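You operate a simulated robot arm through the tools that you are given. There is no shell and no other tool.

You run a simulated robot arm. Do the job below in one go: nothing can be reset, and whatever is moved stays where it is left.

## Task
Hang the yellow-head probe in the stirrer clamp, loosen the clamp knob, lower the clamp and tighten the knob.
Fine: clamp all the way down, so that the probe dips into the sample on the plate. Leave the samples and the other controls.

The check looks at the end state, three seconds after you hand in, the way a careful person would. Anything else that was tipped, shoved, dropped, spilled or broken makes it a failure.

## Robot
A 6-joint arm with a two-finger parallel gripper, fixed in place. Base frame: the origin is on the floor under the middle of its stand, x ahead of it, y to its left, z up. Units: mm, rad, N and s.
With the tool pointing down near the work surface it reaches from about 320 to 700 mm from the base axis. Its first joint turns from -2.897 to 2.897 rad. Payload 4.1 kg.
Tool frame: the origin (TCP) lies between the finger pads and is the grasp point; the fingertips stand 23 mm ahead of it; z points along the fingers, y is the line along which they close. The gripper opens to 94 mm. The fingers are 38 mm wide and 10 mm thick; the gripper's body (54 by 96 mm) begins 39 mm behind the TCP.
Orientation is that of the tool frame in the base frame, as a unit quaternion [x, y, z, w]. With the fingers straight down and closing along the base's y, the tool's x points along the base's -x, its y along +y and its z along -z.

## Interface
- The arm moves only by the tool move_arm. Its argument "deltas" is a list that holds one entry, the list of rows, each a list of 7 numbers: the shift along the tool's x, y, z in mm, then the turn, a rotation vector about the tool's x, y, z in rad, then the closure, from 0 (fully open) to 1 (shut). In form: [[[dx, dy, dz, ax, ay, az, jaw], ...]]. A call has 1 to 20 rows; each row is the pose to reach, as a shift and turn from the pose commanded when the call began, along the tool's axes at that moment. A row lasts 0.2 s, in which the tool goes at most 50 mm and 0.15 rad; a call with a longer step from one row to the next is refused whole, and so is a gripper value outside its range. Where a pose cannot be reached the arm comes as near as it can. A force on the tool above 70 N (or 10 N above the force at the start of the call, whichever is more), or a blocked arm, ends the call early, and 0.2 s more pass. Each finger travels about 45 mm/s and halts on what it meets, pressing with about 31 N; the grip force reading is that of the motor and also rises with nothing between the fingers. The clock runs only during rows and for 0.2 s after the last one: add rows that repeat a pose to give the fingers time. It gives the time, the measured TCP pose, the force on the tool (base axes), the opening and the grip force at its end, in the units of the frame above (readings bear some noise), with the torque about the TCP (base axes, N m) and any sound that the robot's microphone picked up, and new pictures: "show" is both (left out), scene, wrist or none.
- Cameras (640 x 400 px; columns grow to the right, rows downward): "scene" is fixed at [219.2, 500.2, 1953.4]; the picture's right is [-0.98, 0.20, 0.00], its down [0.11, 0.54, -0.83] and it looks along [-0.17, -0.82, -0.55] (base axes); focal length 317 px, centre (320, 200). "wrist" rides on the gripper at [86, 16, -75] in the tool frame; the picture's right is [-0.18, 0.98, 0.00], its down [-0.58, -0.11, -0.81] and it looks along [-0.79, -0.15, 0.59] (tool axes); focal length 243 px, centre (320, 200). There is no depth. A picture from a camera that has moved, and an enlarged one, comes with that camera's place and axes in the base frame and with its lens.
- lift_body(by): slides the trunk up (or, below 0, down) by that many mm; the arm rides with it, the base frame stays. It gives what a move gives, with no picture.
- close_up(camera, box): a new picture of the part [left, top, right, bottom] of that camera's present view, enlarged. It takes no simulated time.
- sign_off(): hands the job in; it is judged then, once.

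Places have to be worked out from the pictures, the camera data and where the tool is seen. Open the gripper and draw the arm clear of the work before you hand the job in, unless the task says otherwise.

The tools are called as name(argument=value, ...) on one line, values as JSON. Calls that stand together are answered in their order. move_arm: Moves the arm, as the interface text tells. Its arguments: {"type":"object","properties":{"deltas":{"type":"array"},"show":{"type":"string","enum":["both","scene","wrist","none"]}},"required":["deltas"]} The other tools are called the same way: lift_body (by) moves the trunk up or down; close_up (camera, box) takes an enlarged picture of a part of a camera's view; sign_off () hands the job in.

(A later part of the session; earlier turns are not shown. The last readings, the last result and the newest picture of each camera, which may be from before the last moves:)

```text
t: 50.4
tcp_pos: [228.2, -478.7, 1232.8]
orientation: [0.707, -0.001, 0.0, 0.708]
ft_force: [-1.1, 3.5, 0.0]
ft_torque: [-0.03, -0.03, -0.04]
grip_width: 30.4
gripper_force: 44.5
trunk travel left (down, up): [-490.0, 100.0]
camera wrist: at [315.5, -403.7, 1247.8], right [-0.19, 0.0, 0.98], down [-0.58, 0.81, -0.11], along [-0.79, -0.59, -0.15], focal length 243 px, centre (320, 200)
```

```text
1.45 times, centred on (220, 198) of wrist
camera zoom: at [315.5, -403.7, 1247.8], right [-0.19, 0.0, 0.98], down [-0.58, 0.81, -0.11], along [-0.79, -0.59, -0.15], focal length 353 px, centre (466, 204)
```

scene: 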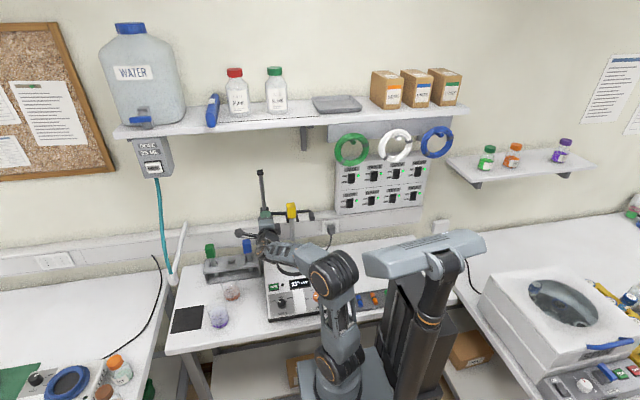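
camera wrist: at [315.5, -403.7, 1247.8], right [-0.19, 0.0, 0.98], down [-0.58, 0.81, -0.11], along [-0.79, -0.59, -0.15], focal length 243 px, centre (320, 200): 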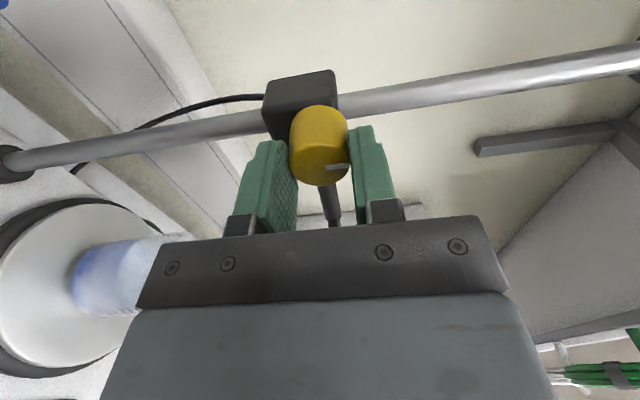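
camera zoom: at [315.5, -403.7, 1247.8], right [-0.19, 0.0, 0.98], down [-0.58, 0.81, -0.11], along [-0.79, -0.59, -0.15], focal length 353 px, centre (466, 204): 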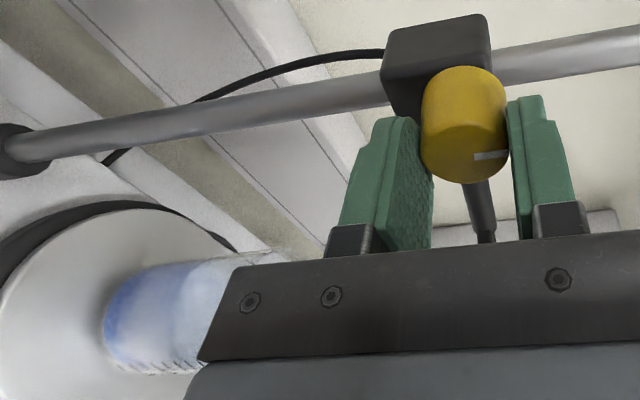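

The probe tip is at about z=1113 and the stem axis at about (131,-475). The beaker centre is about (129,-479), so the tip will enter with wide margin. I'll lower another 30 mm and check the forces.

move_arm(deltas=[[[0, -5, 0, 0, 0, 0, 1.0], [0, -10, 0, 0, 0, 0, 1.0], [0, -15, 0, 0, 0, 0, 1.0], [0, -20, 0, 0, 0, 0, 1.0], [0, -25, 0, 0, 0, 0, 1.0], [0, -30, 0, 0, 0, 0, 1.0], [0, -30, 0, 0, 0, 0, 1.0]]])

close_up(camera="scene", box=[240, 180, 352, 280])

```text
t: 52.0
tcp_pos: [228.2, -477.0, 1205.1]
orientation: [0.705, -0.001, 0.0, 0.709]
ft_force: [0.6, 1.6, 2.3]
ft_torque: [-0.08, 0.0, -0.18]
grip_width: 30.6
gripper_force: 45.7
trunk travel left (down, up): [-490.0, 100.0]
camera wrist: at [315.5, -403.7, 1218.8], right [-0.19, 0.0, 0.98], down [-0.58, 0.81, -0.11], along [-0.79, -0.59, -0.15], focal length 243 px, centre (320, 200)
```

scene: 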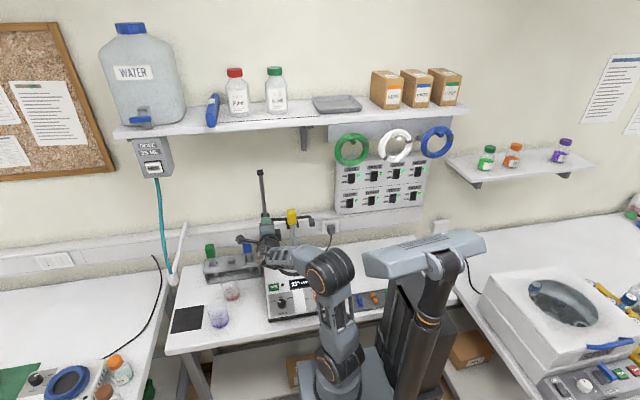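
wrist: 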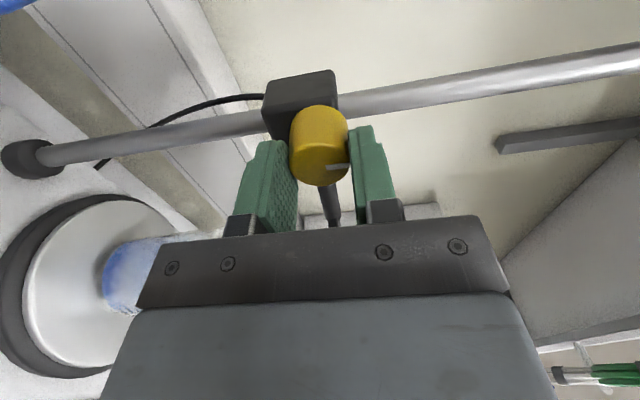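

```text
4.00 times, centred on (296, 230) of scene
camera zoom: at [219.2, 500.2, 1953.4], right [-0.98, 0.2, 0.0], down [0.11, 0.54, -0.83], along [-0.17, -0.82, -0.55], focal length 1267 px, centre (416, 80)
```

zoom: 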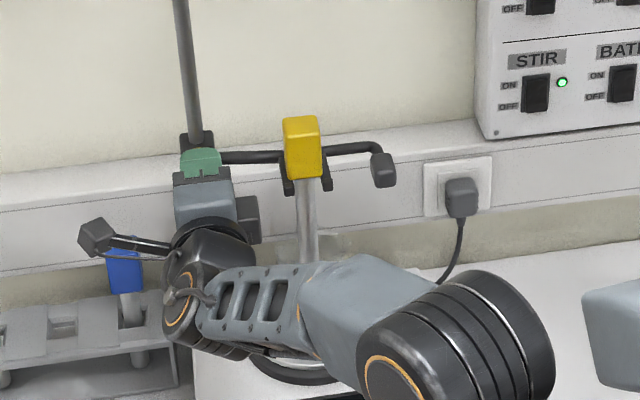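

The tip is entering the beaker, the probe is upright, and there is no load. I'll continue lowering 25 mm.

move_arm(deltas=[[[0, -4, 0, 0, 0, 0, 1.0], [0, -8, 0, 0, 0, 0, 1.0], [0, -12, 0, 0, 0, 0, 1.0], [0, -16, 0, 0, 0, 0, 1.0], [0, -20, 0, 0, 0, 0, 1.0], [0, -25, 0, 0, 0, 0, 1.0], [0, -25, 0, 0, 0, 0, 1.0]]])

close_up(camera="scene", box=[250, 200, 346, 260])

```text
t: 53.6
tcp_pos: [228.4, -477.9, 1177.6]
orientation: [0.706, -0.001, 0.001, 0.708]
ft_force: [-2.4, 6.5, 1.2]
ft_torque: [-0.06, 0.02, -0.07]
grip_width: 30.6
gripper_force: 45.0
trunk travel left (down, up): [-490.0, 100.0]
camera wrist: at [315.6, -403.7, 1193.5], right [-0.19, 0.0, 0.98], down [-0.58, 0.81, -0.11], along [-0.79, -0.59, -0.15], focal length 243 px, centre (320, 200)
```

scene: 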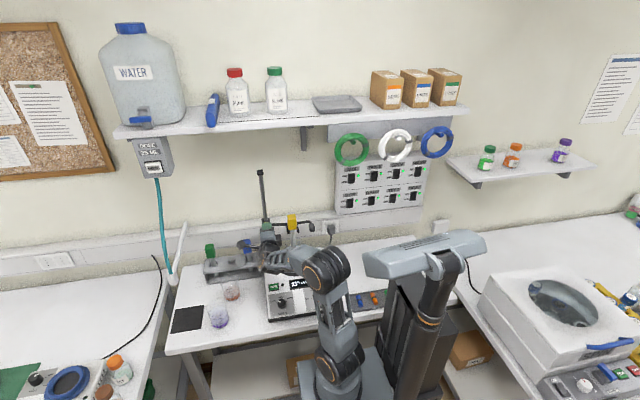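
wrist: 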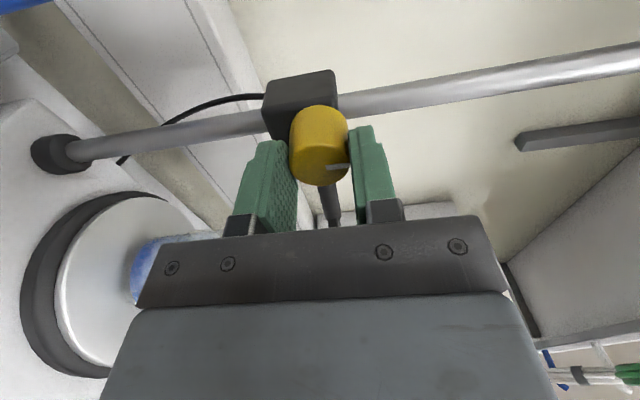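

```text
6.67 times, centred on (298, 230) of scene
camera zoom: at [219.2, 500.2, 1953.4], right [-0.98, 0.2, 0.0], down [0.11, 0.54, -0.83], along [-0.17, -0.82, -0.55], focal length 2112 px, centre (467, 0)
```

zoom: 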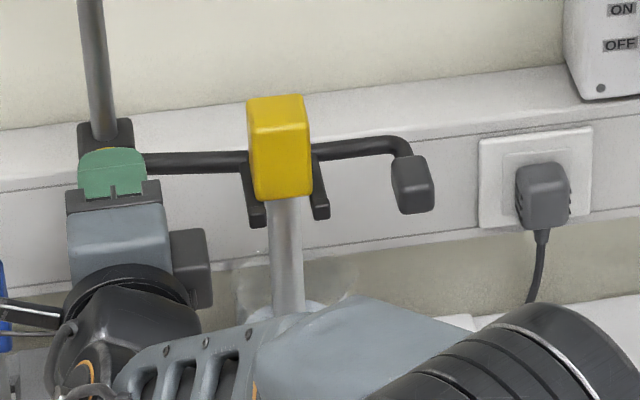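

The stem is well centred inside the rim. I'll continue another 20 mm in 4 mm rows.

move_arm(deltas=[[[0, -4, 0, 0, 0, 0, 1.0], [0, -8, 0, 0, 0, 0, 1.0], [0, -12, 0, 0, 0, 0, 1.0], [0, -16, 0, 0, 0, 0, 1.0], [0, -20, 0, 0, 0, 0, 1.0], [0, -20, 0, 0, 0, 0, 1.0]]])

close_up(camera="scene", box=[250, 200, 346, 260])

```text
t: 55.0
tcp_pos: [229.7, -478.0, 1159.3]
orientation: [0.706, -0.001, 0.001, 0.708]
ft_force: [-2.6, 3.8, 1.0]
ft_torque: [-0.1, -0.01, -0.03]
grip_width: 30.7
gripper_force: 45.2
trunk travel left (down, up): [-490.0, 100.0]
camera wrist: at [315.6, -403.7, 1173.9], right [-0.19, 0.0, 0.98], down [-0.58, 0.81, -0.11], along [-0.79, -0.59, -0.15], focal length 243 px, centre (320, 200)
```

scene: 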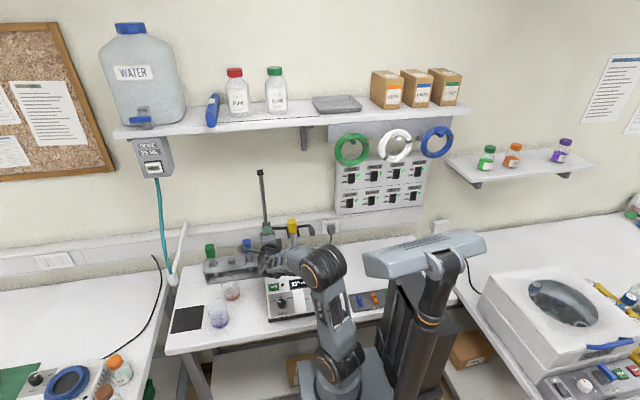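
wrist: 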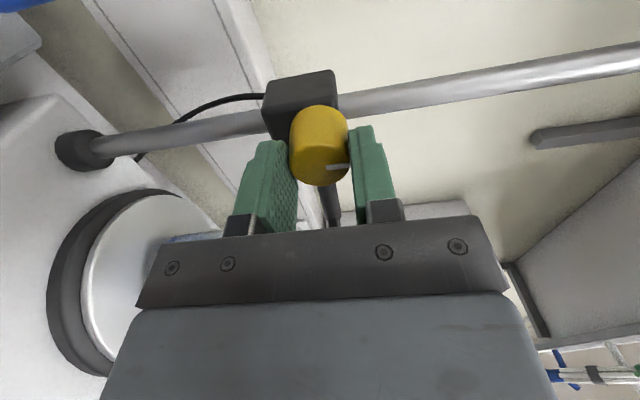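

```text
6.67 times, centred on (298, 230) of scene
camera zoom: at [219.2, 500.2, 1953.4], right [-0.98, 0.2, 0.0], down [0.11, 0.54, -0.83], along [-0.17, -0.82, -0.55], focal length 2112 px, centre (467, 0)
```

zoom: 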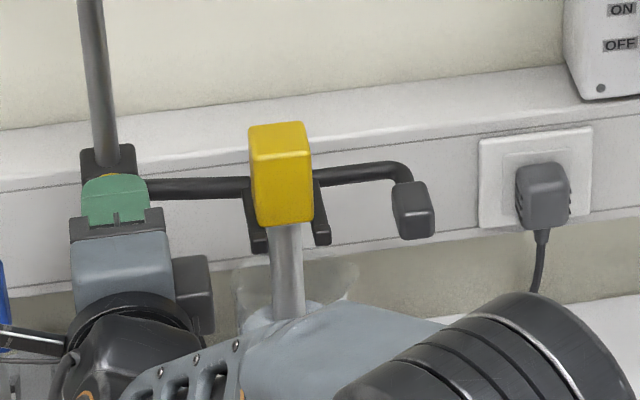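

Total descent is about 136 mm, with the tip now at about z=1039 and the beaker floor near 1005. I'll go on in smaller increments, watching for the clamp's stop.

move_arm(deltas=[[[0, -3, 0, 0, 0, 0, 1.0], [0, -6, 0, 0, 0, 0, 1.0], [0, -9, 0, 0, 0, 0, 1.0], [0, -9, 0, 0, 0, 0, 1.0]]], show="none")

close_up(camera="scene", box=[250, 200, 346, 260])

```text
t: 56.0
tcp_pos: [228.2, -478.8, 1157.7]
orientation: [0.699, -0.002, 0.002, 0.715]
ft_force: [0.8, -6.9, 43.3]
ft_torque: [-0.77, -0.07, 1.03]
grip_width: 30.6
gripper_force: 44.4
trunk travel left (down, up): [-490.0, 100.0]
```

```text
6.67 times, centred on (298, 230) of scene
camera zoom: at [219.2, 500.2, 1953.4], right [-0.98, 0.2, 0.0], down [0.11, 0.54, -0.83], along [-0.17, -0.82, -0.55], focal length 2112 px, centre (467, 0)
```

zoom: 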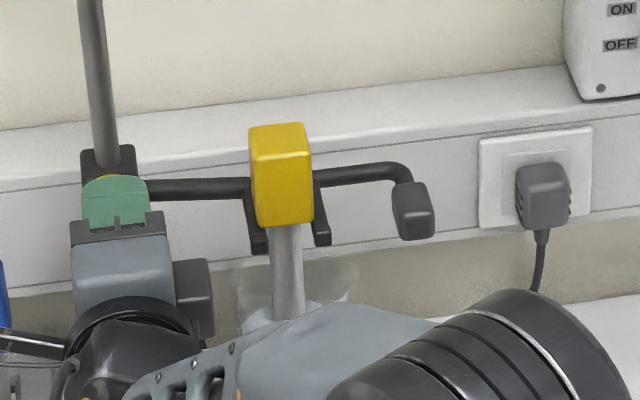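

The descent stopped with 43 N upward and no change in the clamp, and the head is still seated on the prongs. The clamp is at its lower stop, at TCP z≈1158. I'll ease off most of the push, keeping it lightly pressed down.

move_arm(deltas=[[[0, 2, 0, 0, 0, 0, 1.0], [0, 4, 0, 0, 0, 0, 1.0], [0, 6, 0, 0, 0, 0, 1.0], [0, 6, 0, 0, 0, 0, 1.0]]])

close_up(camera="wrist", box=[0, 60, 440, 335])

```text
t: 57.0
tcp_pos: [228.5, -477.9, 1158.7]
orientation: [0.705, -0.002, 0.0, 0.71]
ft_force: [2.9, -3.4, 25.1]
ft_torque: [-0.7, -0.04, -0.53]
grip_width: 30.6
gripper_force: 45.0
trunk travel left (down, up): [-490.0, 100.0]
camera wrist: at [315.6, -403.8, 1173.0], right [-0.19, 0.01, 0.98], down [-0.58, 0.81, -0.12], along [-0.79, -0.59, -0.15], focal length 243 px, centre (320, 200)
```

scene: 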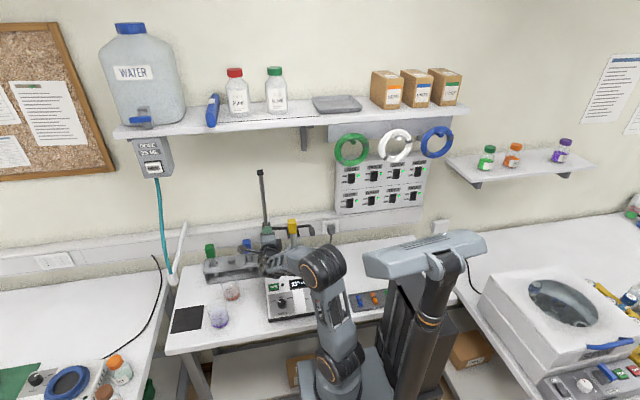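
wrist: 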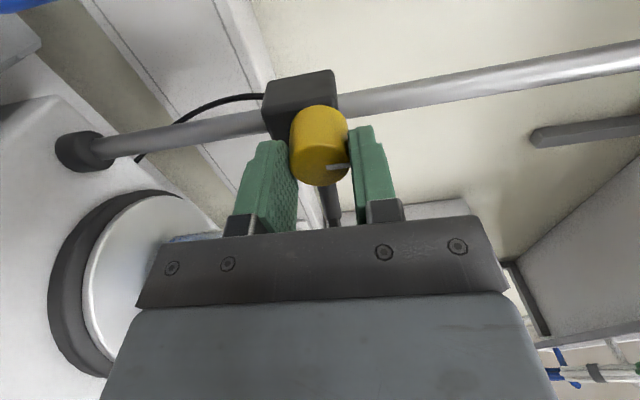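

```text
1.45 times, centred on (220, 198) of wrist
camera zoom: at [315.6, -403.8, 1173.0], right [-0.19, 0.01, 0.98], down [-0.58, 0.81, -0.12], along [-0.79, -0.59, -0.15], focal length 353 px, centre (466, 204)
```

zoom: 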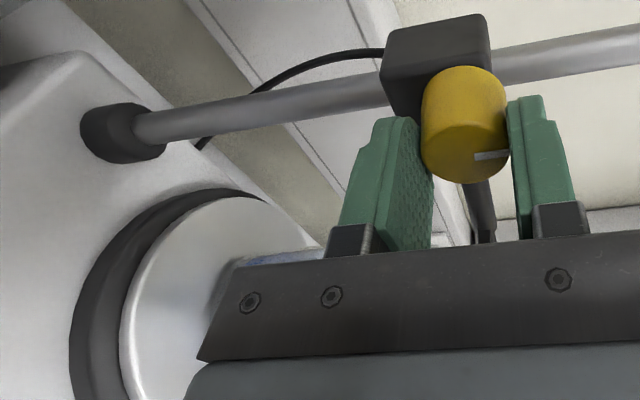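

The load acts through the knob, consistent with the clamp's lower stop. I'll ease off 2 mm more, then begin tightening clockwise (positive about tool z) by 0.8 rad.

move_arm(deltas=[[[0, 1, 0, 0, 0, 0, 1.0], [0, 2.2, 0, 0, 0, 0, 1.0], [0, 2.2, 0, 0, 0, 0.1, 1.0], [0, 2.2, 0, 0, 0, 0.2, 1.0], [0, 2.2, 0, 0, 0, 0.3, 1.0], [0, 2.2, 0, 0, 0, 0.4, 1.0], [0, 2.2, 0, 0, 0, 0.5, 1.0], [0, 2.2, 0, 0, 0, 0.6, 1.0], [0, 2.2, 0, 0, 0, 0.7, 1.0], [0, 2.2, 0, 0, 0, 0.8, 1.0], [0, 2.2, 0, 0, 0, 0.8, 1.0]]], show="wrist")

close_up(camera="wrist", box=[200, 60, 440, 240])

close_up(camera="scene", box=[250, 200, 346, 260])

```text
t: 59.4
tcp_pos: [228.1, -479.0, 1157.3]
orientation: [0.65, -0.276, 0.277, 0.652]
ft_force: [1.3, -0.8, 6.6]
ft_torque: [-0.12, -0.01, 0.12]
grip_width: 30.7
gripper_force: 44.8
trunk travel left (down, up): [-490.0, 100.0]
camera wrist: at [277.9, -403.5, 1229.4], right [-0.83, 0.0, 0.55], down [-0.33, 0.81, -0.5], along [-0.44, -0.59, -0.67], focal length 243 px, centre (320, 200)
```

wrist: 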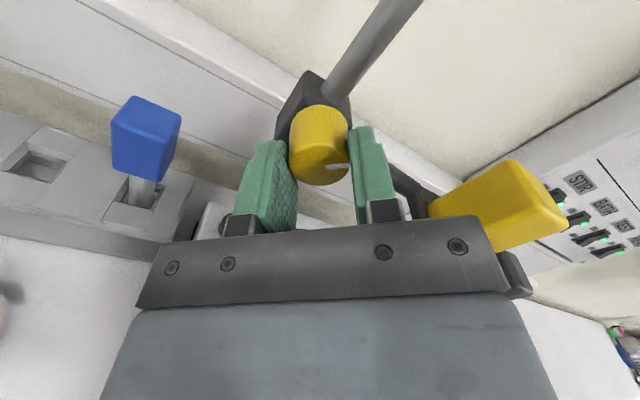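

```text
2.22 times, centred on (320, 150) of wrist
camera zoom: at [277.9, -403.5, 1229.4], right [-0.83, 0.0, 0.55], down [-0.33, 0.81, -0.5], along [-0.44, -0.59, -0.67], focal length 539 px, centre (320, 311)
```

zoom: 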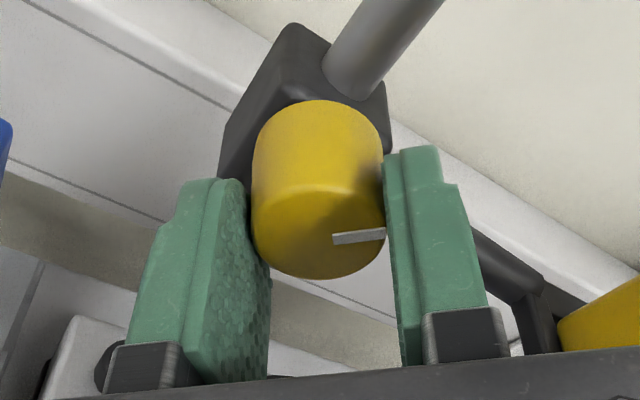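

```text
6.67 times, centred on (298, 230) of scene
camera zoom: at [219.2, 500.2, 1953.4], right [-0.98, 0.2, 0.0], down [0.11, 0.54, -0.83], along [-0.17, -0.82, -0.55], focal length 2112 px, centre (467, 0)
```

zoom: 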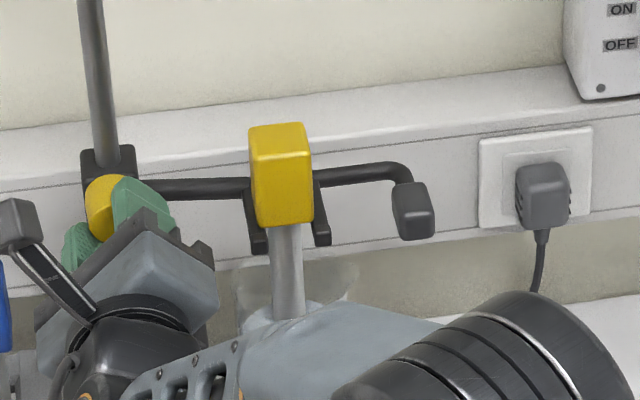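

The knob follows, and the clamp stays at the bottom with a light 6.6 N press. I'll continue tightening another 0.77 rad, back to the original mark angle.

move_arm(deltas=[[[0, 0, 0, 0, 0, 0.1, 1.0], [0, 0, 0, 0, 0, 0.2, 1.0], [0, 0, 0, 0, 0, 0.3, 1.0], [0, 0, 0, 0, 0, 0.4, 1.0], [0, 0, 0, 0, 0, 0.5, 1.0], [0, 0, 0, 0, 0, 0.6, 1.0], [0, 0, 0, 0, 0, 0.7, 1.0], [0, 0, 0, 0, 0, 0.771, 1.0], [0, 0, 0, 0, 0, 0.771, 1.0]]], show="wrist")

close_up(camera="wrist", box=[200, 60, 440, 240])

```text
t: 61.4
tcp_pos: [229.1, -477.7, 1155.7]
orientation: [0.499, -0.5, 0.501, 0.5]
ft_force: [5.9, 7.6, -7.5]
ft_torque: [0.7, 0.04, 0.25]
grip_width: 30.3
gripper_force: 45.2
trunk travel left (down, up): [-490.0, 100.0]
camera wrist: at [214.2, -403.6, 1242.1], right [-0.98, 0.0, -0.19], down [0.11, 0.81, -0.58], along [0.15, -0.59, -0.79], focal length 243 px, centre (320, 200)
```

wrist: 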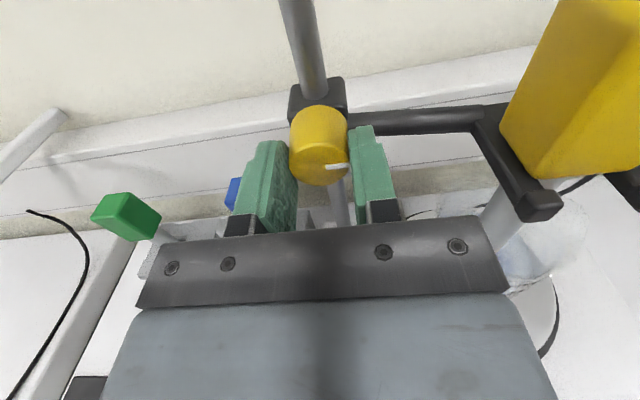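

```text
2.22 times, centred on (320, 150) of wrist
camera zoom: at [214.2, -403.6, 1242.1], right [-0.98, 0.0, -0.19], down [0.11, 0.81, -0.58], along [0.15, -0.59, -0.79], focal length 539 px, centre (320, 311)
```

zoom: 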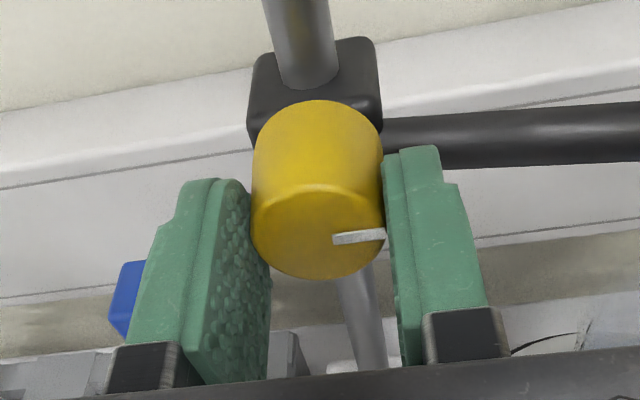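

The mark is back at 3 o'clock. To make sure it is truly tight, I'll turn a little further clockwise and watch the torque.

move_arm(deltas=[[[0, 0, 0, 0, 0, 0.06, 1.0], [0, 0, 0, 0, 0, 0.12, 1.0], [0, 0, 0, 0, 0, 0.18, 1.0], [0, 0, 0, 0, 0, 0.18, 1.0]]], show="wrist")

close_up(camera="wrist", box=[200, 60, 440, 240])

```text
t: 62.4
tcp_pos: [230.7, -477.8, 1158.8]
orientation: [0.45, -0.543, 0.544, 0.455]
ft_force: [7.0, 5.5, 1.4]
ft_torque: [-0.16, 0.44, 0.12]
grip_width: 30.2
gripper_force: 44.4
trunk travel left (down, up): [-490.0, 100.0]
camera wrist: at [199.0, -403.3, 1239.4], right [-0.93, 0.0, -0.36], down [0.21, 0.8, -0.56], along [0.29, -0.6, -0.75], focal length 243 px, centre (320, 200)
```

wrist: 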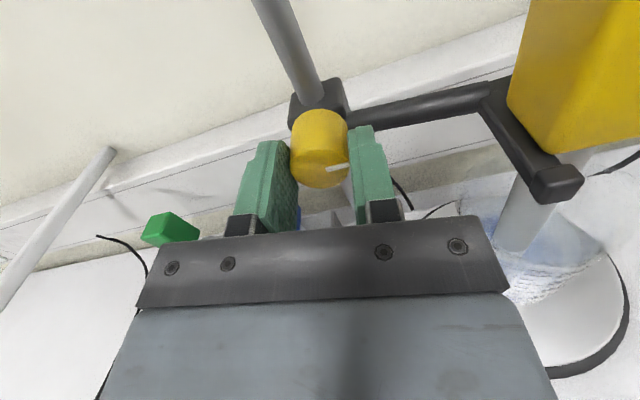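

```text
2.22 times, centred on (320, 150) of wrist
camera zoom: at [199.0, -403.3, 1239.4], right [-0.93, 0.0, -0.36], down [0.21, 0.8, -0.56], along [0.29, -0.6, -0.75], focal length 539 px, centre (320, 311)
```

zoom: 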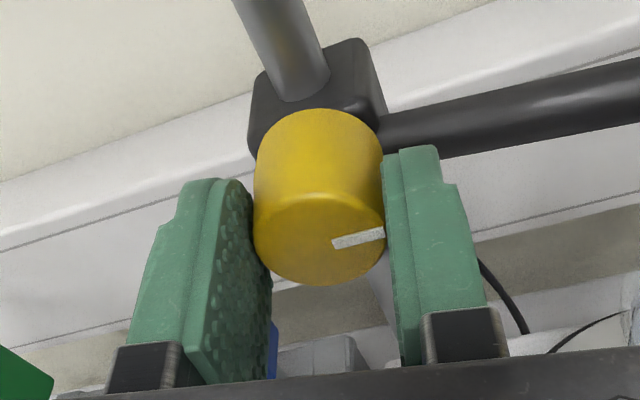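

The torque rose to 0.44 N·m and the knob stayed put while the pads slipped slightly, so the knob is against its tight stop. I'll open the jaws and check before withdrawing.

move_arm(deltas=[[[0, 0, 0, 0, 0, 0.1, 0.95], [0, 0, 0, 0, 0, 0.0, 0.6], [0, 0, 0, 0, 0, 0.0, 0.45], [0, 0, 0, 0, 0, 0.0, 0.415], [0, 0, 0, 0, 0, 0.0, 0.415]]])

close_up(camera="wrist", box=[200, 60, 440, 240])

close_up(camera="scene", box=[250, 200, 346, 260])

```text
t: 63.6
tcp_pos: [228.0, -477.9, 1158.7]
orientation: [0.452, -0.543, 0.544, 0.453]
ft_force: [-0.5, 0.2, -0.5]
ft_torque: [-0.01, 0.01, 0.02]
grip_width: 55.2
gripper_force: 0.0
trunk travel left (down, up): [-490.0, 100.0]
camera wrist: at [197.7, -404.1, 1238.9], right [-0.93, 0.0, -0.36], down [0.21, 0.8, -0.55], along [0.29, -0.59, -0.75], focal length 243 px, centre (320, 200)
```

scene: 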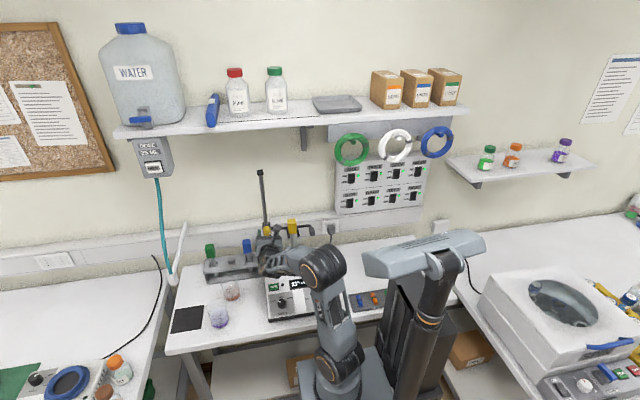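
wrist: 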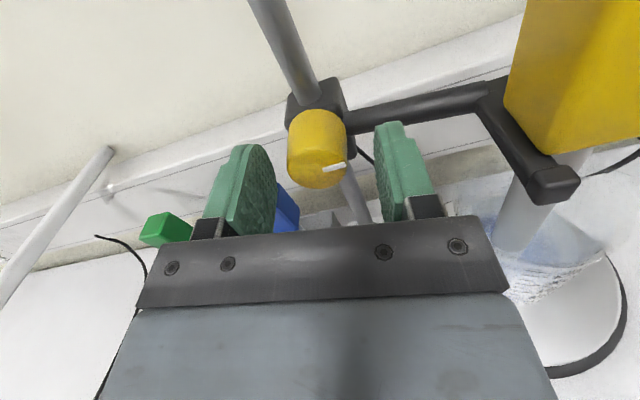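

```text
2.22 times, centred on (320, 150) of wrist
camera zoom: at [197.7, -404.1, 1238.9], right [-0.93, 0.0, -0.36], down [0.21, 0.8, -0.55], along [0.29, -0.59, -0.75], focal length 539 px, centre (320, 311)
```

zoom: 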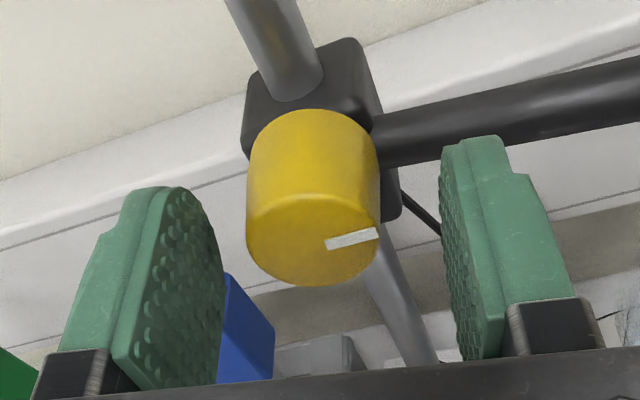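

```text
6.67 times, centred on (298, 230) of scene
camera zoom: at [219.2, 500.2, 1953.4], right [-0.98, 0.2, 0.0], down [0.11, 0.54, -0.83], along [-0.17, -0.82, -0.55], focal length 2112 px, centre (467, 0)
```

zoom: 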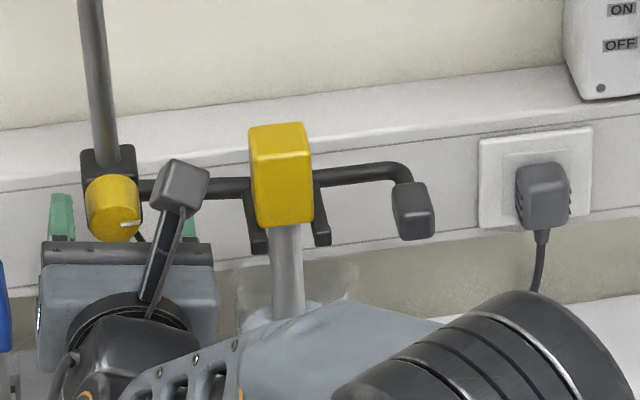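

Released, and the mark sits at 3 o'clock with the clamp and probe unchanged. I'll withdraw straight back (+y) and level the roll to compare the knob mark with the original view.

move_arm(deltas=[[[0, 0, -15, 0, 0, 0, 0.415], [0, 0, -30, 0, 0, 0, 0.415], [0, 0, -50, 0, 0, -0.06, 0.415], [0, 0, -67.5, 0, 0, -0.12, 0.415], [0, 0, -67.5, 0, 0, -0.19, 0.415], [0, 0, -67.5, 0, 0, -0.19, 0.415]]])

close_up(camera="wrist", box=[240, 40, 440, 165])

close_up(camera="wrist", box=[400, 0, 640, 240])

```text
t: 65.0
tcp_pos: [229.1, -410.9, 1157.8]
orientation: [0.501, -0.497, 0.499, 0.503]
ft_force: [0.8, 0.8, 0.3]
ft_torque: [0.02, -0.01, 0.03]
grip_width: 54.8
gripper_force: 0.0
trunk travel left (down, up): [-490.0, 100.0]
camera wrist: at [214.3, -336.2, 1242.7], right [-0.98, 0.0, -0.18], down [0.1, 0.8, -0.58], along [0.14, -0.59, -0.79], focal length 243 px, centre (320, 200)
```

scene: 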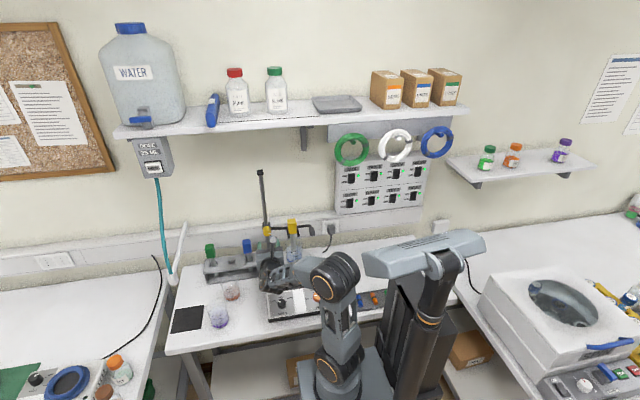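
wrist: 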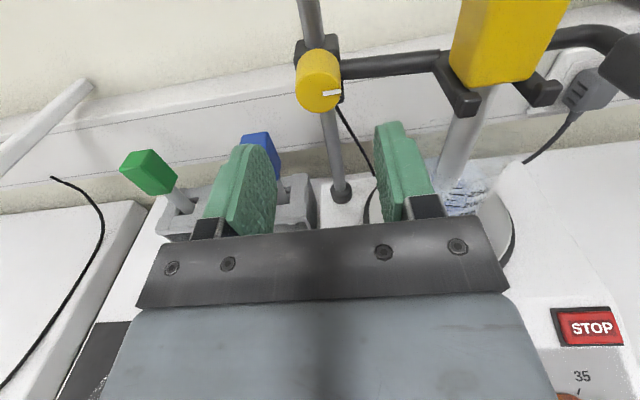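

```text
3.20 times, centred on (340, 102) of wrist
camera zoom: at [214.3, -336.2, 1242.7], right [-0.98, 0.0, -0.18], down [0.1, 0.8, -0.58], along [0.14, -0.59, -0.79], focal length 776 px, centre (256, 512)
```

zoom: 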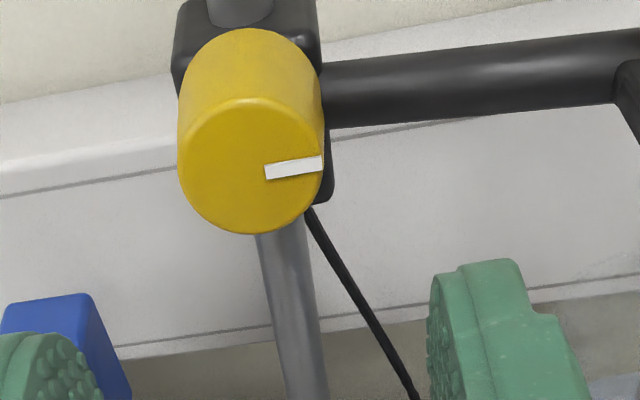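

```text
1.67 times, centred on (520, 120) of wrist
camera zoom: at [214.3, -336.2, 1242.7], right [-0.98, 0.0, -0.18], down [0.1, 0.8, -0.58], along [0.14, -0.59, -0.79], focal length 404 px, centre (-13, 333)
```

zoom: 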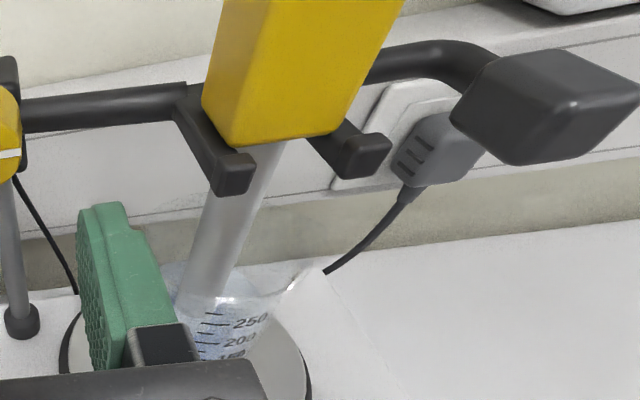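

The mark's angle matches the original view at the same stand-off, so the knob is back at its tight position. The stem is in the beaker below the 250 line. I'll back off further and raise the arm clear, opening the gripper fully.

move_arm(deltas=[[[0, 0, -20, 0, 0, 0, 0.3], [0, 0, -40, 0, 0, 0, 0.2], [10, 0, -55, 0, 0, 0, 0.1], [30, 0, -60, 0, 0, 0, 0], [55, 0, -60, 0, 0, 0, 0], [80, 0, -60, 0, 0, 0, 0]]])

lift_body(by=100)

```text
t: 66.4
tcp_pos: [228.5, -350.2, 1238.2]
orientation: [0.502, -0.497, 0.499, 0.502]
ft_force: [0.1, -0.5, 0.6]
ft_torque: [-0.05, 0.03, -0.01]
grip_width: 94.1
gripper_force: 0.1
trunk travel left (down, up): [-490.0, 100.0]
camera wrist: at [213.7, -276.8, 1323.0], right [-0.98, 0.0, -0.18], down [0.1, 0.8, -0.58], along [0.14, -0.59, -0.79], focal length 243 px, centre (320, 200)
```

scene: 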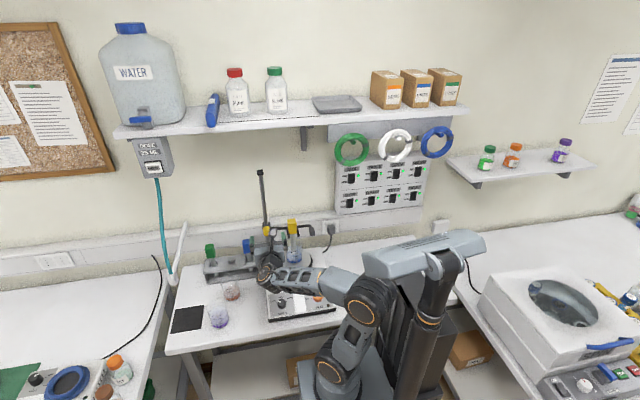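
wrist: 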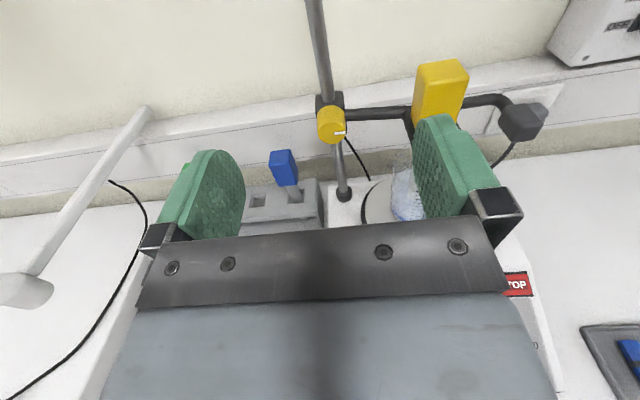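

```text
t: 67.8
tcp_pos: [228.7, -351.8, 1338.4]
orientation: [0.501, -0.497, 0.499, 0.503]
ft_force: [0.1, 0.0, -0.2]
ft_torque: [0.0, -0.01, 0.03]
grip_width: 94.1
gripper_force: 0.0
trunk travel left (down, up): [-590.0, 0.0]
```

The arm is up and clear. I'll inspect the final state of the clamp, probe, beaker, display and rack.

close_up(camera="scene", box=[170, 160, 350, 340])

close_up(camera="scene", box=[245, 205, 341, 270])

close_up(camera="wrist", box=[240, 60, 520, 235])

```text
2.22 times, centred on (260, 250) of scene
camera zoom: at [219.2, 500.2, 1953.4], right [-0.98, 0.2, 0.0], down [0.11, 0.54, -0.83], along [-0.17, -0.82, -0.55], focal length 704 px, centre (453, 89)
```

zoom: 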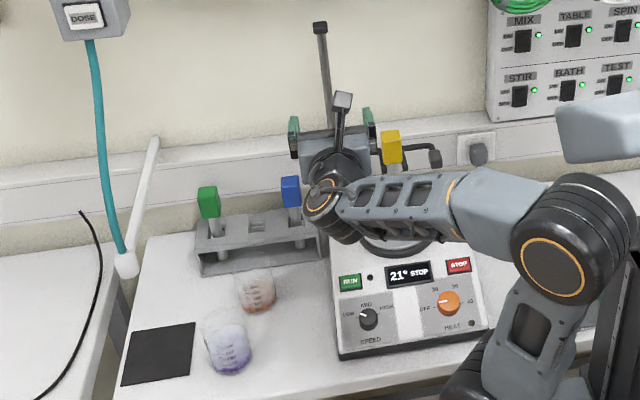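

```text
6.15 times, centred on (293, 238) of scene
camera zoom: at [219.2, 500.2, 1953.4], right [-0.98, 0.2, 0.0], down [0.11, 0.54, -0.83], along [-0.17, -0.82, -0.55], focal length 1950 px, centre (486, -31)
```

zoom: 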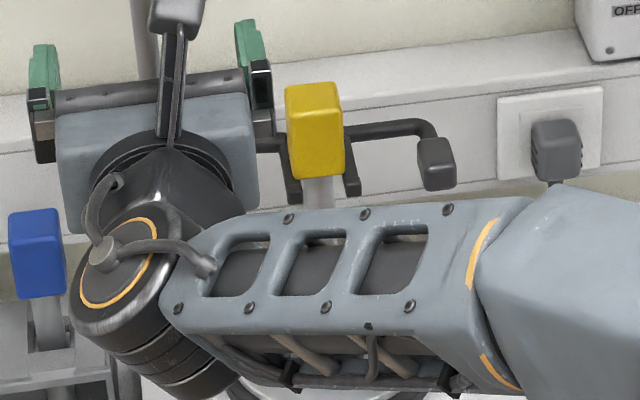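

```text
2.29 times, centred on (380, 148) of wrist
camera zoom: at [213.7, -276.9, 1422.9], right [-0.98, 0.0, -0.18], down [0.1, 0.8, -0.58], along [0.14, -0.59, -0.79], focal length 555 px, centre (183, 320)
```

zoom: 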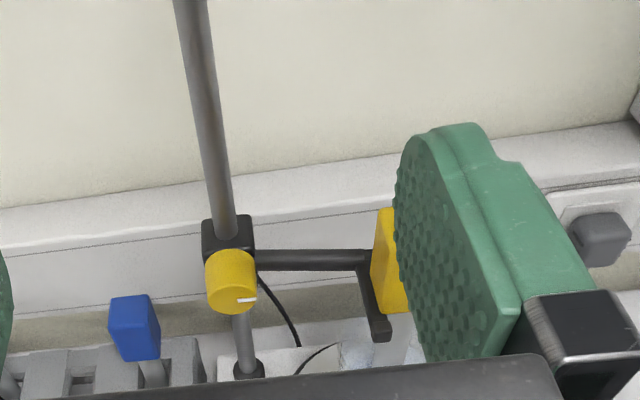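

The forearm still hides the beaker from the scene camera, so I'll shift the arm further aside and up for a full check.

move_arm(deltas=[[[15, -25, -10, 0, 0, 0, 0], [30, -50, -20, 0, 0, 0, 0], [45, -75, -30, 0, 0, 0, 0], [60, -105, -35, 0, 0, 0, 0], [75, -135, -40, 0, 0, 0, 0], [85, -165, -40, 0, 0, 0, 0], [95, -190, -40, 0, 0, 0, 0]]])

close_up(camera="scene", box=[245, 195, 341, 270])

close_up(camera="scene", box=[160, 180, 352, 340])

close_up(camera="wrist", box=[320, 0, 640, 240])

```text
t: 69.4
tcp_pos: [419.6, -310.8, 1431.7]
orientation: [0.501, -0.497, 0.498, 0.503]
ft_force: [0.6, -0.1, -1.1]
ft_torque: [-0.04, 0.03, -0.01]
grip_width: 94.2
gripper_force: 0.2
trunk travel left (down, up): [-590.0, 0.0]
camera wrist: at [405.6, -236.8, 1516.2], right [-0.98, 0.0, -0.18], down [0.1, 0.8, -0.58], along [0.14, -0.59, -0.79], focal length 243 px, centre (320, 200)
```

scene: 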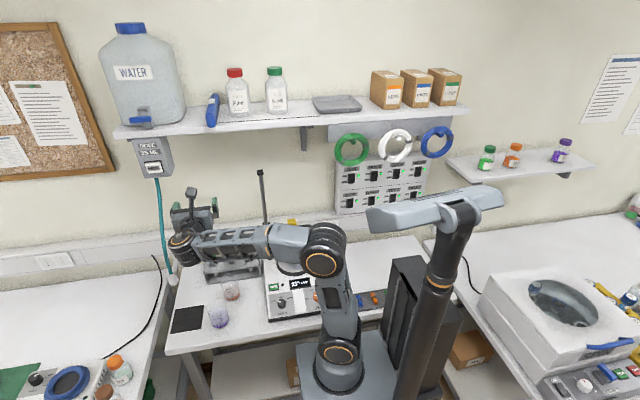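
wrist: 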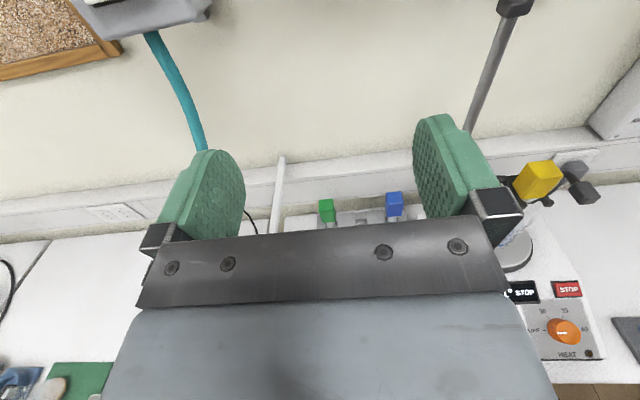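

```text
5.33 times, centred on (293, 232) of scene
camera zoom: at [219.2, 500.2, 1953.4], right [-0.98, 0.2, 0.0], down [0.11, 0.54, -0.83], along [-0.17, -0.82, -0.55], focal length 1690 px, centre (464, 27)
```

zoom: 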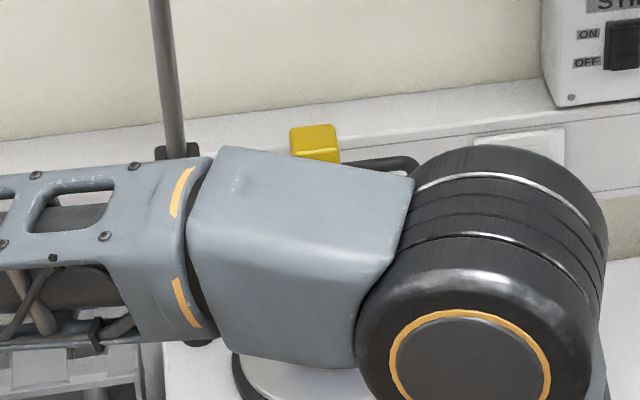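

```text
2.50 times, centred on (256, 260) of scene
camera zoom: at [219.2, 500.2, 1953.4], right [-0.98, 0.2, 0.0], down [0.11, 0.54, -0.83], along [-0.17, -0.82, -0.55], focal length 792 px, centre (480, 50)
```

zoom: 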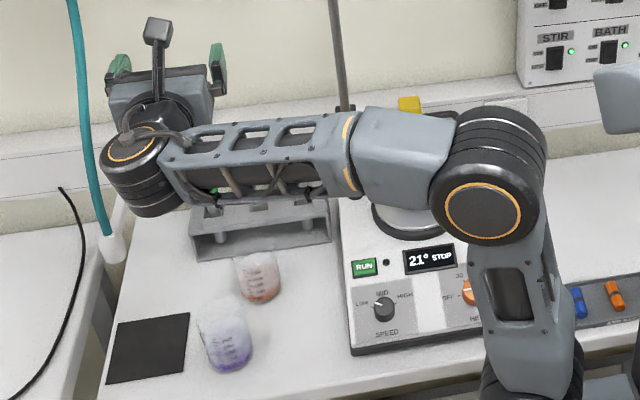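

```text
1.67 times, centred on (480, 120) of wrist
camera zoom: at [405.6, -236.8, 1516.2], right [-0.98, 0.0, -0.18], down [0.1, 0.8, -0.58], along [0.14, -0.59, -0.79], focal length 404 px, centre (53, 333)
```

zoom: 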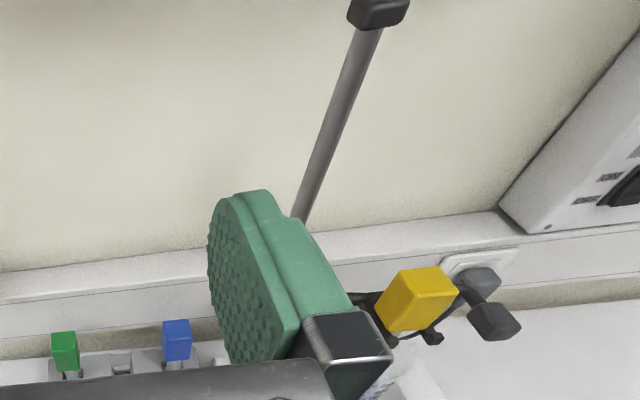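

The scene view is still blocked by the elbow. I'll use the wrist camera from the front of the stirrer, well clear at y≥-360, to confirm the probe is dipping into the sample.

move_arm(deltas=[[[-15, 30, 3, 0, 0, 0, 0], [-30, 65, 6, 0, 0, 0, 0], [-50, 100, 10, 0, 0, 0, 0], [-75, 135, 14, 0, 0, 0, 0], [-100, 170, 18, 0, 0, 0, 0], [-125, 205, 22, 0, 0, 0, 0], [-150, 235, 26, 0, 0, 0, 0], [-171, 260, 29, 0, 0, 0, 0], [-171, 260, 29, 0, 0, 0, 0]]])

close_up(camera="wrist", box=[240, 0, 480, 230])

close_up(camera="scene", box=[245, 195, 341, 270])

```text
t: 71.4
tcp_pos: [177.0, -370.3, 1280.2]
orientation: [0.502, -0.497, 0.499, 0.502]
ft_force: [-0.1, -0.7, 0.1]
ft_torque: [0.0, 0.0, -0.01]
grip_width: 93.8
gripper_force: 0.0
out of reach, approached as far as the arm can: row 7, 8, 9
trunk travel left (down, up): [-590.0, 0.0]
camera wrist: at [162.0, -296.4, 1366.1], right [-0.98, 0.0, -0.18], down [0.1, 0.8, -0.58], along [0.14, -0.59, -0.79], focal length 243 px, centre (320, 200)
```

scene: 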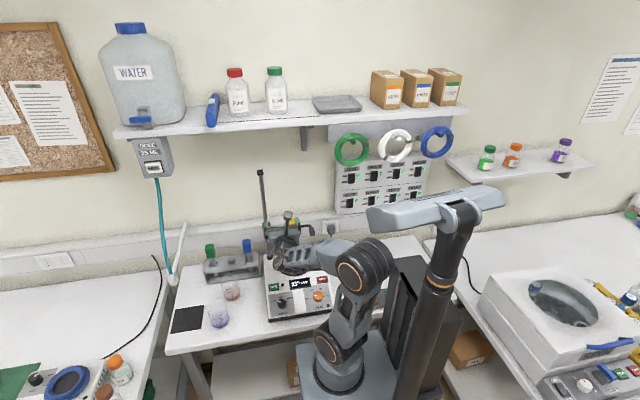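
wrist: 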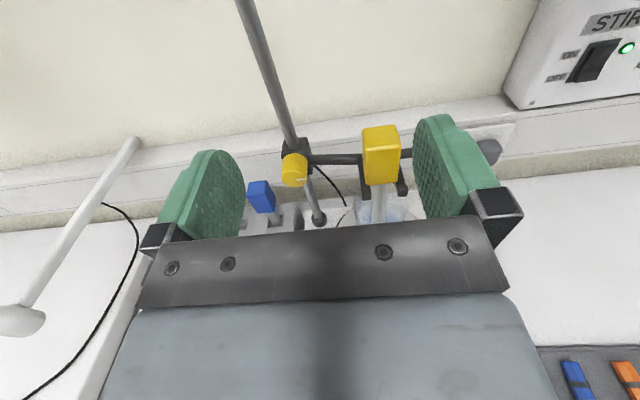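

```text
1.74 times, centred on (360, 115) of wrist
camera zoom: at [162.0, -296.4, 1366.1], right [-0.98, 0.0, -0.18], down [0.1, 0.8, -0.58], along [0.14, -0.59, -0.79], focal length 422 px, centre (250, 348)
```

zoom: 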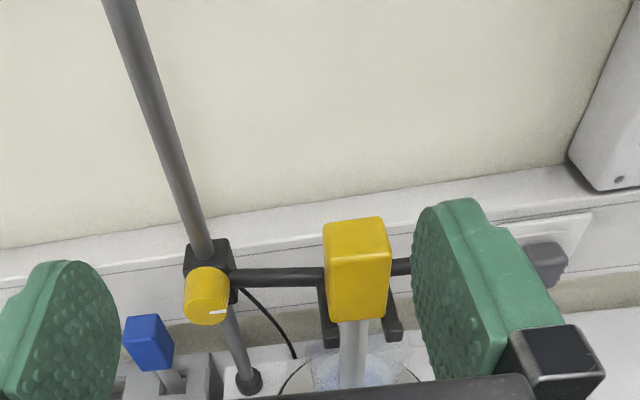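

```text
5.33 times, centred on (293, 232) of scene
camera zoom: at [219.2, 500.2, 1953.4], right [-0.98, 0.2, 0.0], down [0.11, 0.54, -0.83], along [-0.17, -0.82, -0.55], focal length 1690 px, centre (464, 27)
```

zoom: 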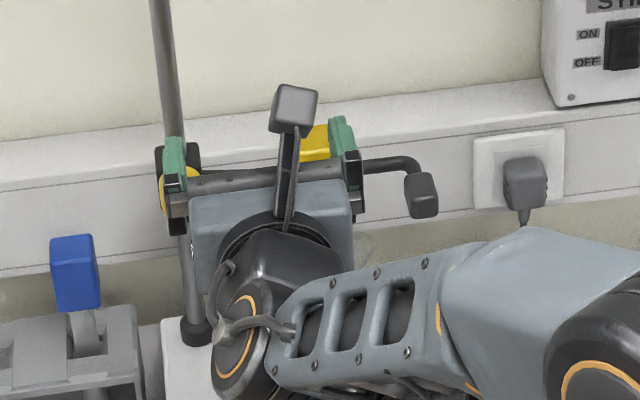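

The probe is upright, seated on the fork, and its stem goes into the beaker. I'll tilt the gripper downward while staying clear, to look straight down into the beaker for one last check.

move_arm(deltas=[[[10, 0, -5, 0, -0.12, 0, 0], [20, 0, -10, 0, -0.24, 0, 0], [30, 0, -15, 0, -0.36, 0, 0], [40, 0, -20, 0, -0.48, 0, 0], [50, 0, -20, 0, -0.6, 0, 0], [60, 0, -20, 0, -0.7, 0, 0], [60, 0, -20, 0, -0.7, 0, 0]]])

close_up(camera="wrist", box=[240, 0, 480, 150])

close_up(camera="scene", box=[160, 180, 352, 340])

```text
t: 73.0
tcp_pos: [177.2, -350.2, 1341.1]
orientation: [0.642, -0.64, 0.295, 0.301]
ft_force: [0.2, -0.8, -0.8]
ft_torque: [0.0, 0.02, -0.01]
grip_width: 94.2
gripper_force: 0.0
trunk travel left (down, up): [-590.0, 0.0]
camera wrist: at [162.5, -348.9, 1454.3], right [-0.98, 0.12, -0.13], down [0.11, 0.99, 0.07], along [0.14, 0.06, -0.99], focal length 243 px, centre (320, 200)
```

scene: 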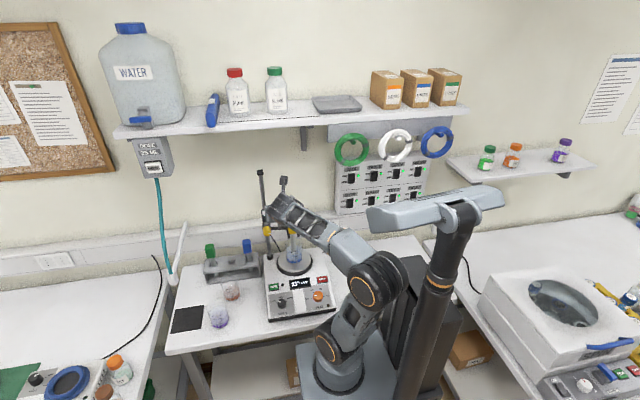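
wrist: 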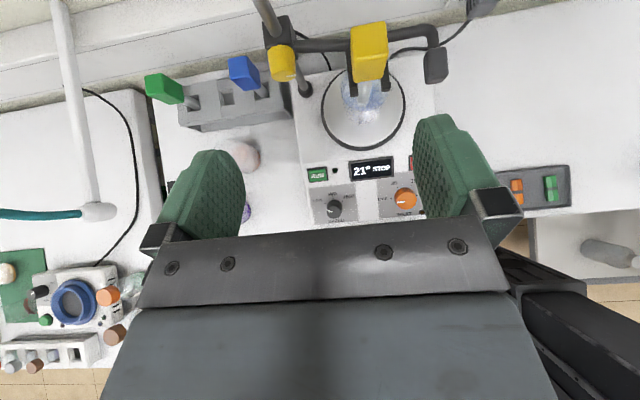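

```text
2.67 times, centred on (360, 75) of wrist
camera zoom: at [162.5, -348.9, 1454.3], right [-0.98, 0.12, -0.13], down [0.11, 0.99, 0.07], along [0.14, 0.06, -0.99], focal length 647 px, centre (213, 533)
```

zoom: 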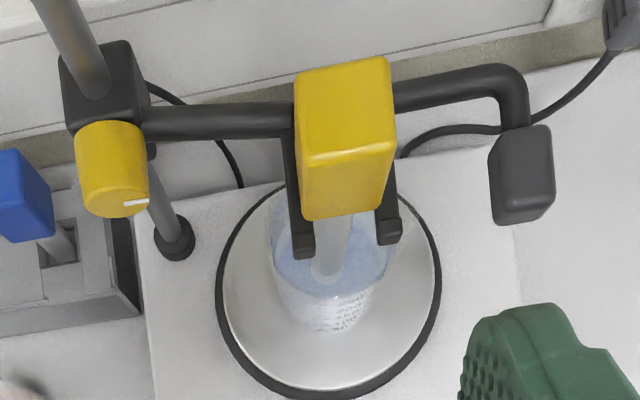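

```text
2.50 times, centred on (256, 260) of scene
camera zoom: at [219.2, 500.2, 1953.4], right [-0.98, 0.2, 0.0], down [0.11, 0.54, -0.83], along [-0.17, -0.82, -0.55], focal length 792 px, centre (480, 50)
```

zoom: 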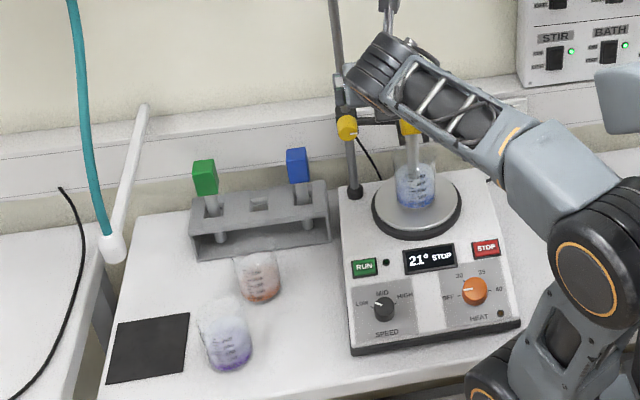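

The beaker and probe are now visible in the scene view. I'll take one close-up to confirm the tip is immersed.

close_up(camera="scene", box=[290, 215, 354, 275])

close_up(camera="scene", box=[252, 190, 348, 250])

```text
6.67 times, centred on (322, 245) of scene
camera zoom: at [219.2, 500.2, 1953.4], right [-0.98, 0.2, 0.0], down [0.11, 0.54, -0.83], along [-0.17, -0.82, -0.55], focal length 2112 px, centre (307, -100)
```

zoom: 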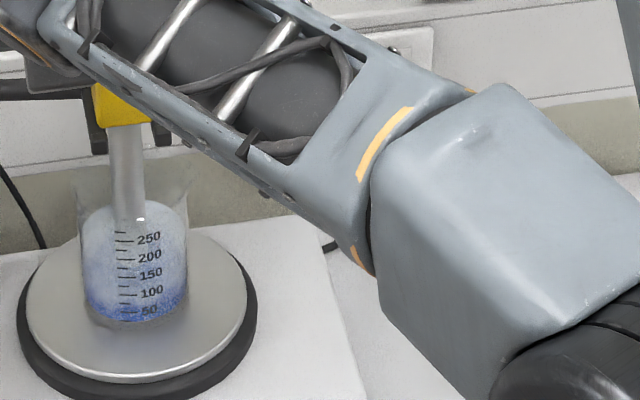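

```text
6.67 times, centred on (300, 220) of scene
camera zoom: at [219.2, 500.2, 1953.4], right [-0.98, 0.2, 0.0], down [0.11, 0.54, -0.83], along [-0.17, -0.82, -0.55], focal length 2112 px, centre (453, 67)
```

zoom: 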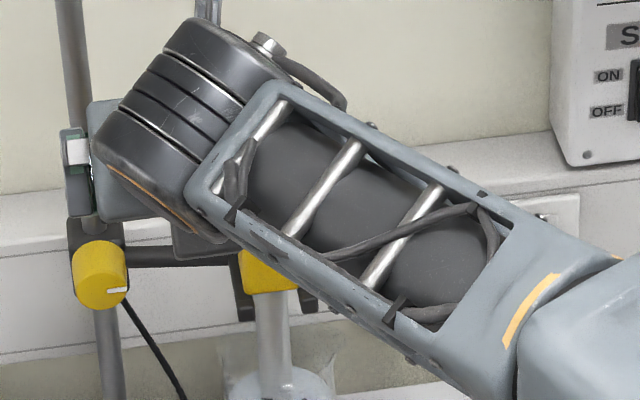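

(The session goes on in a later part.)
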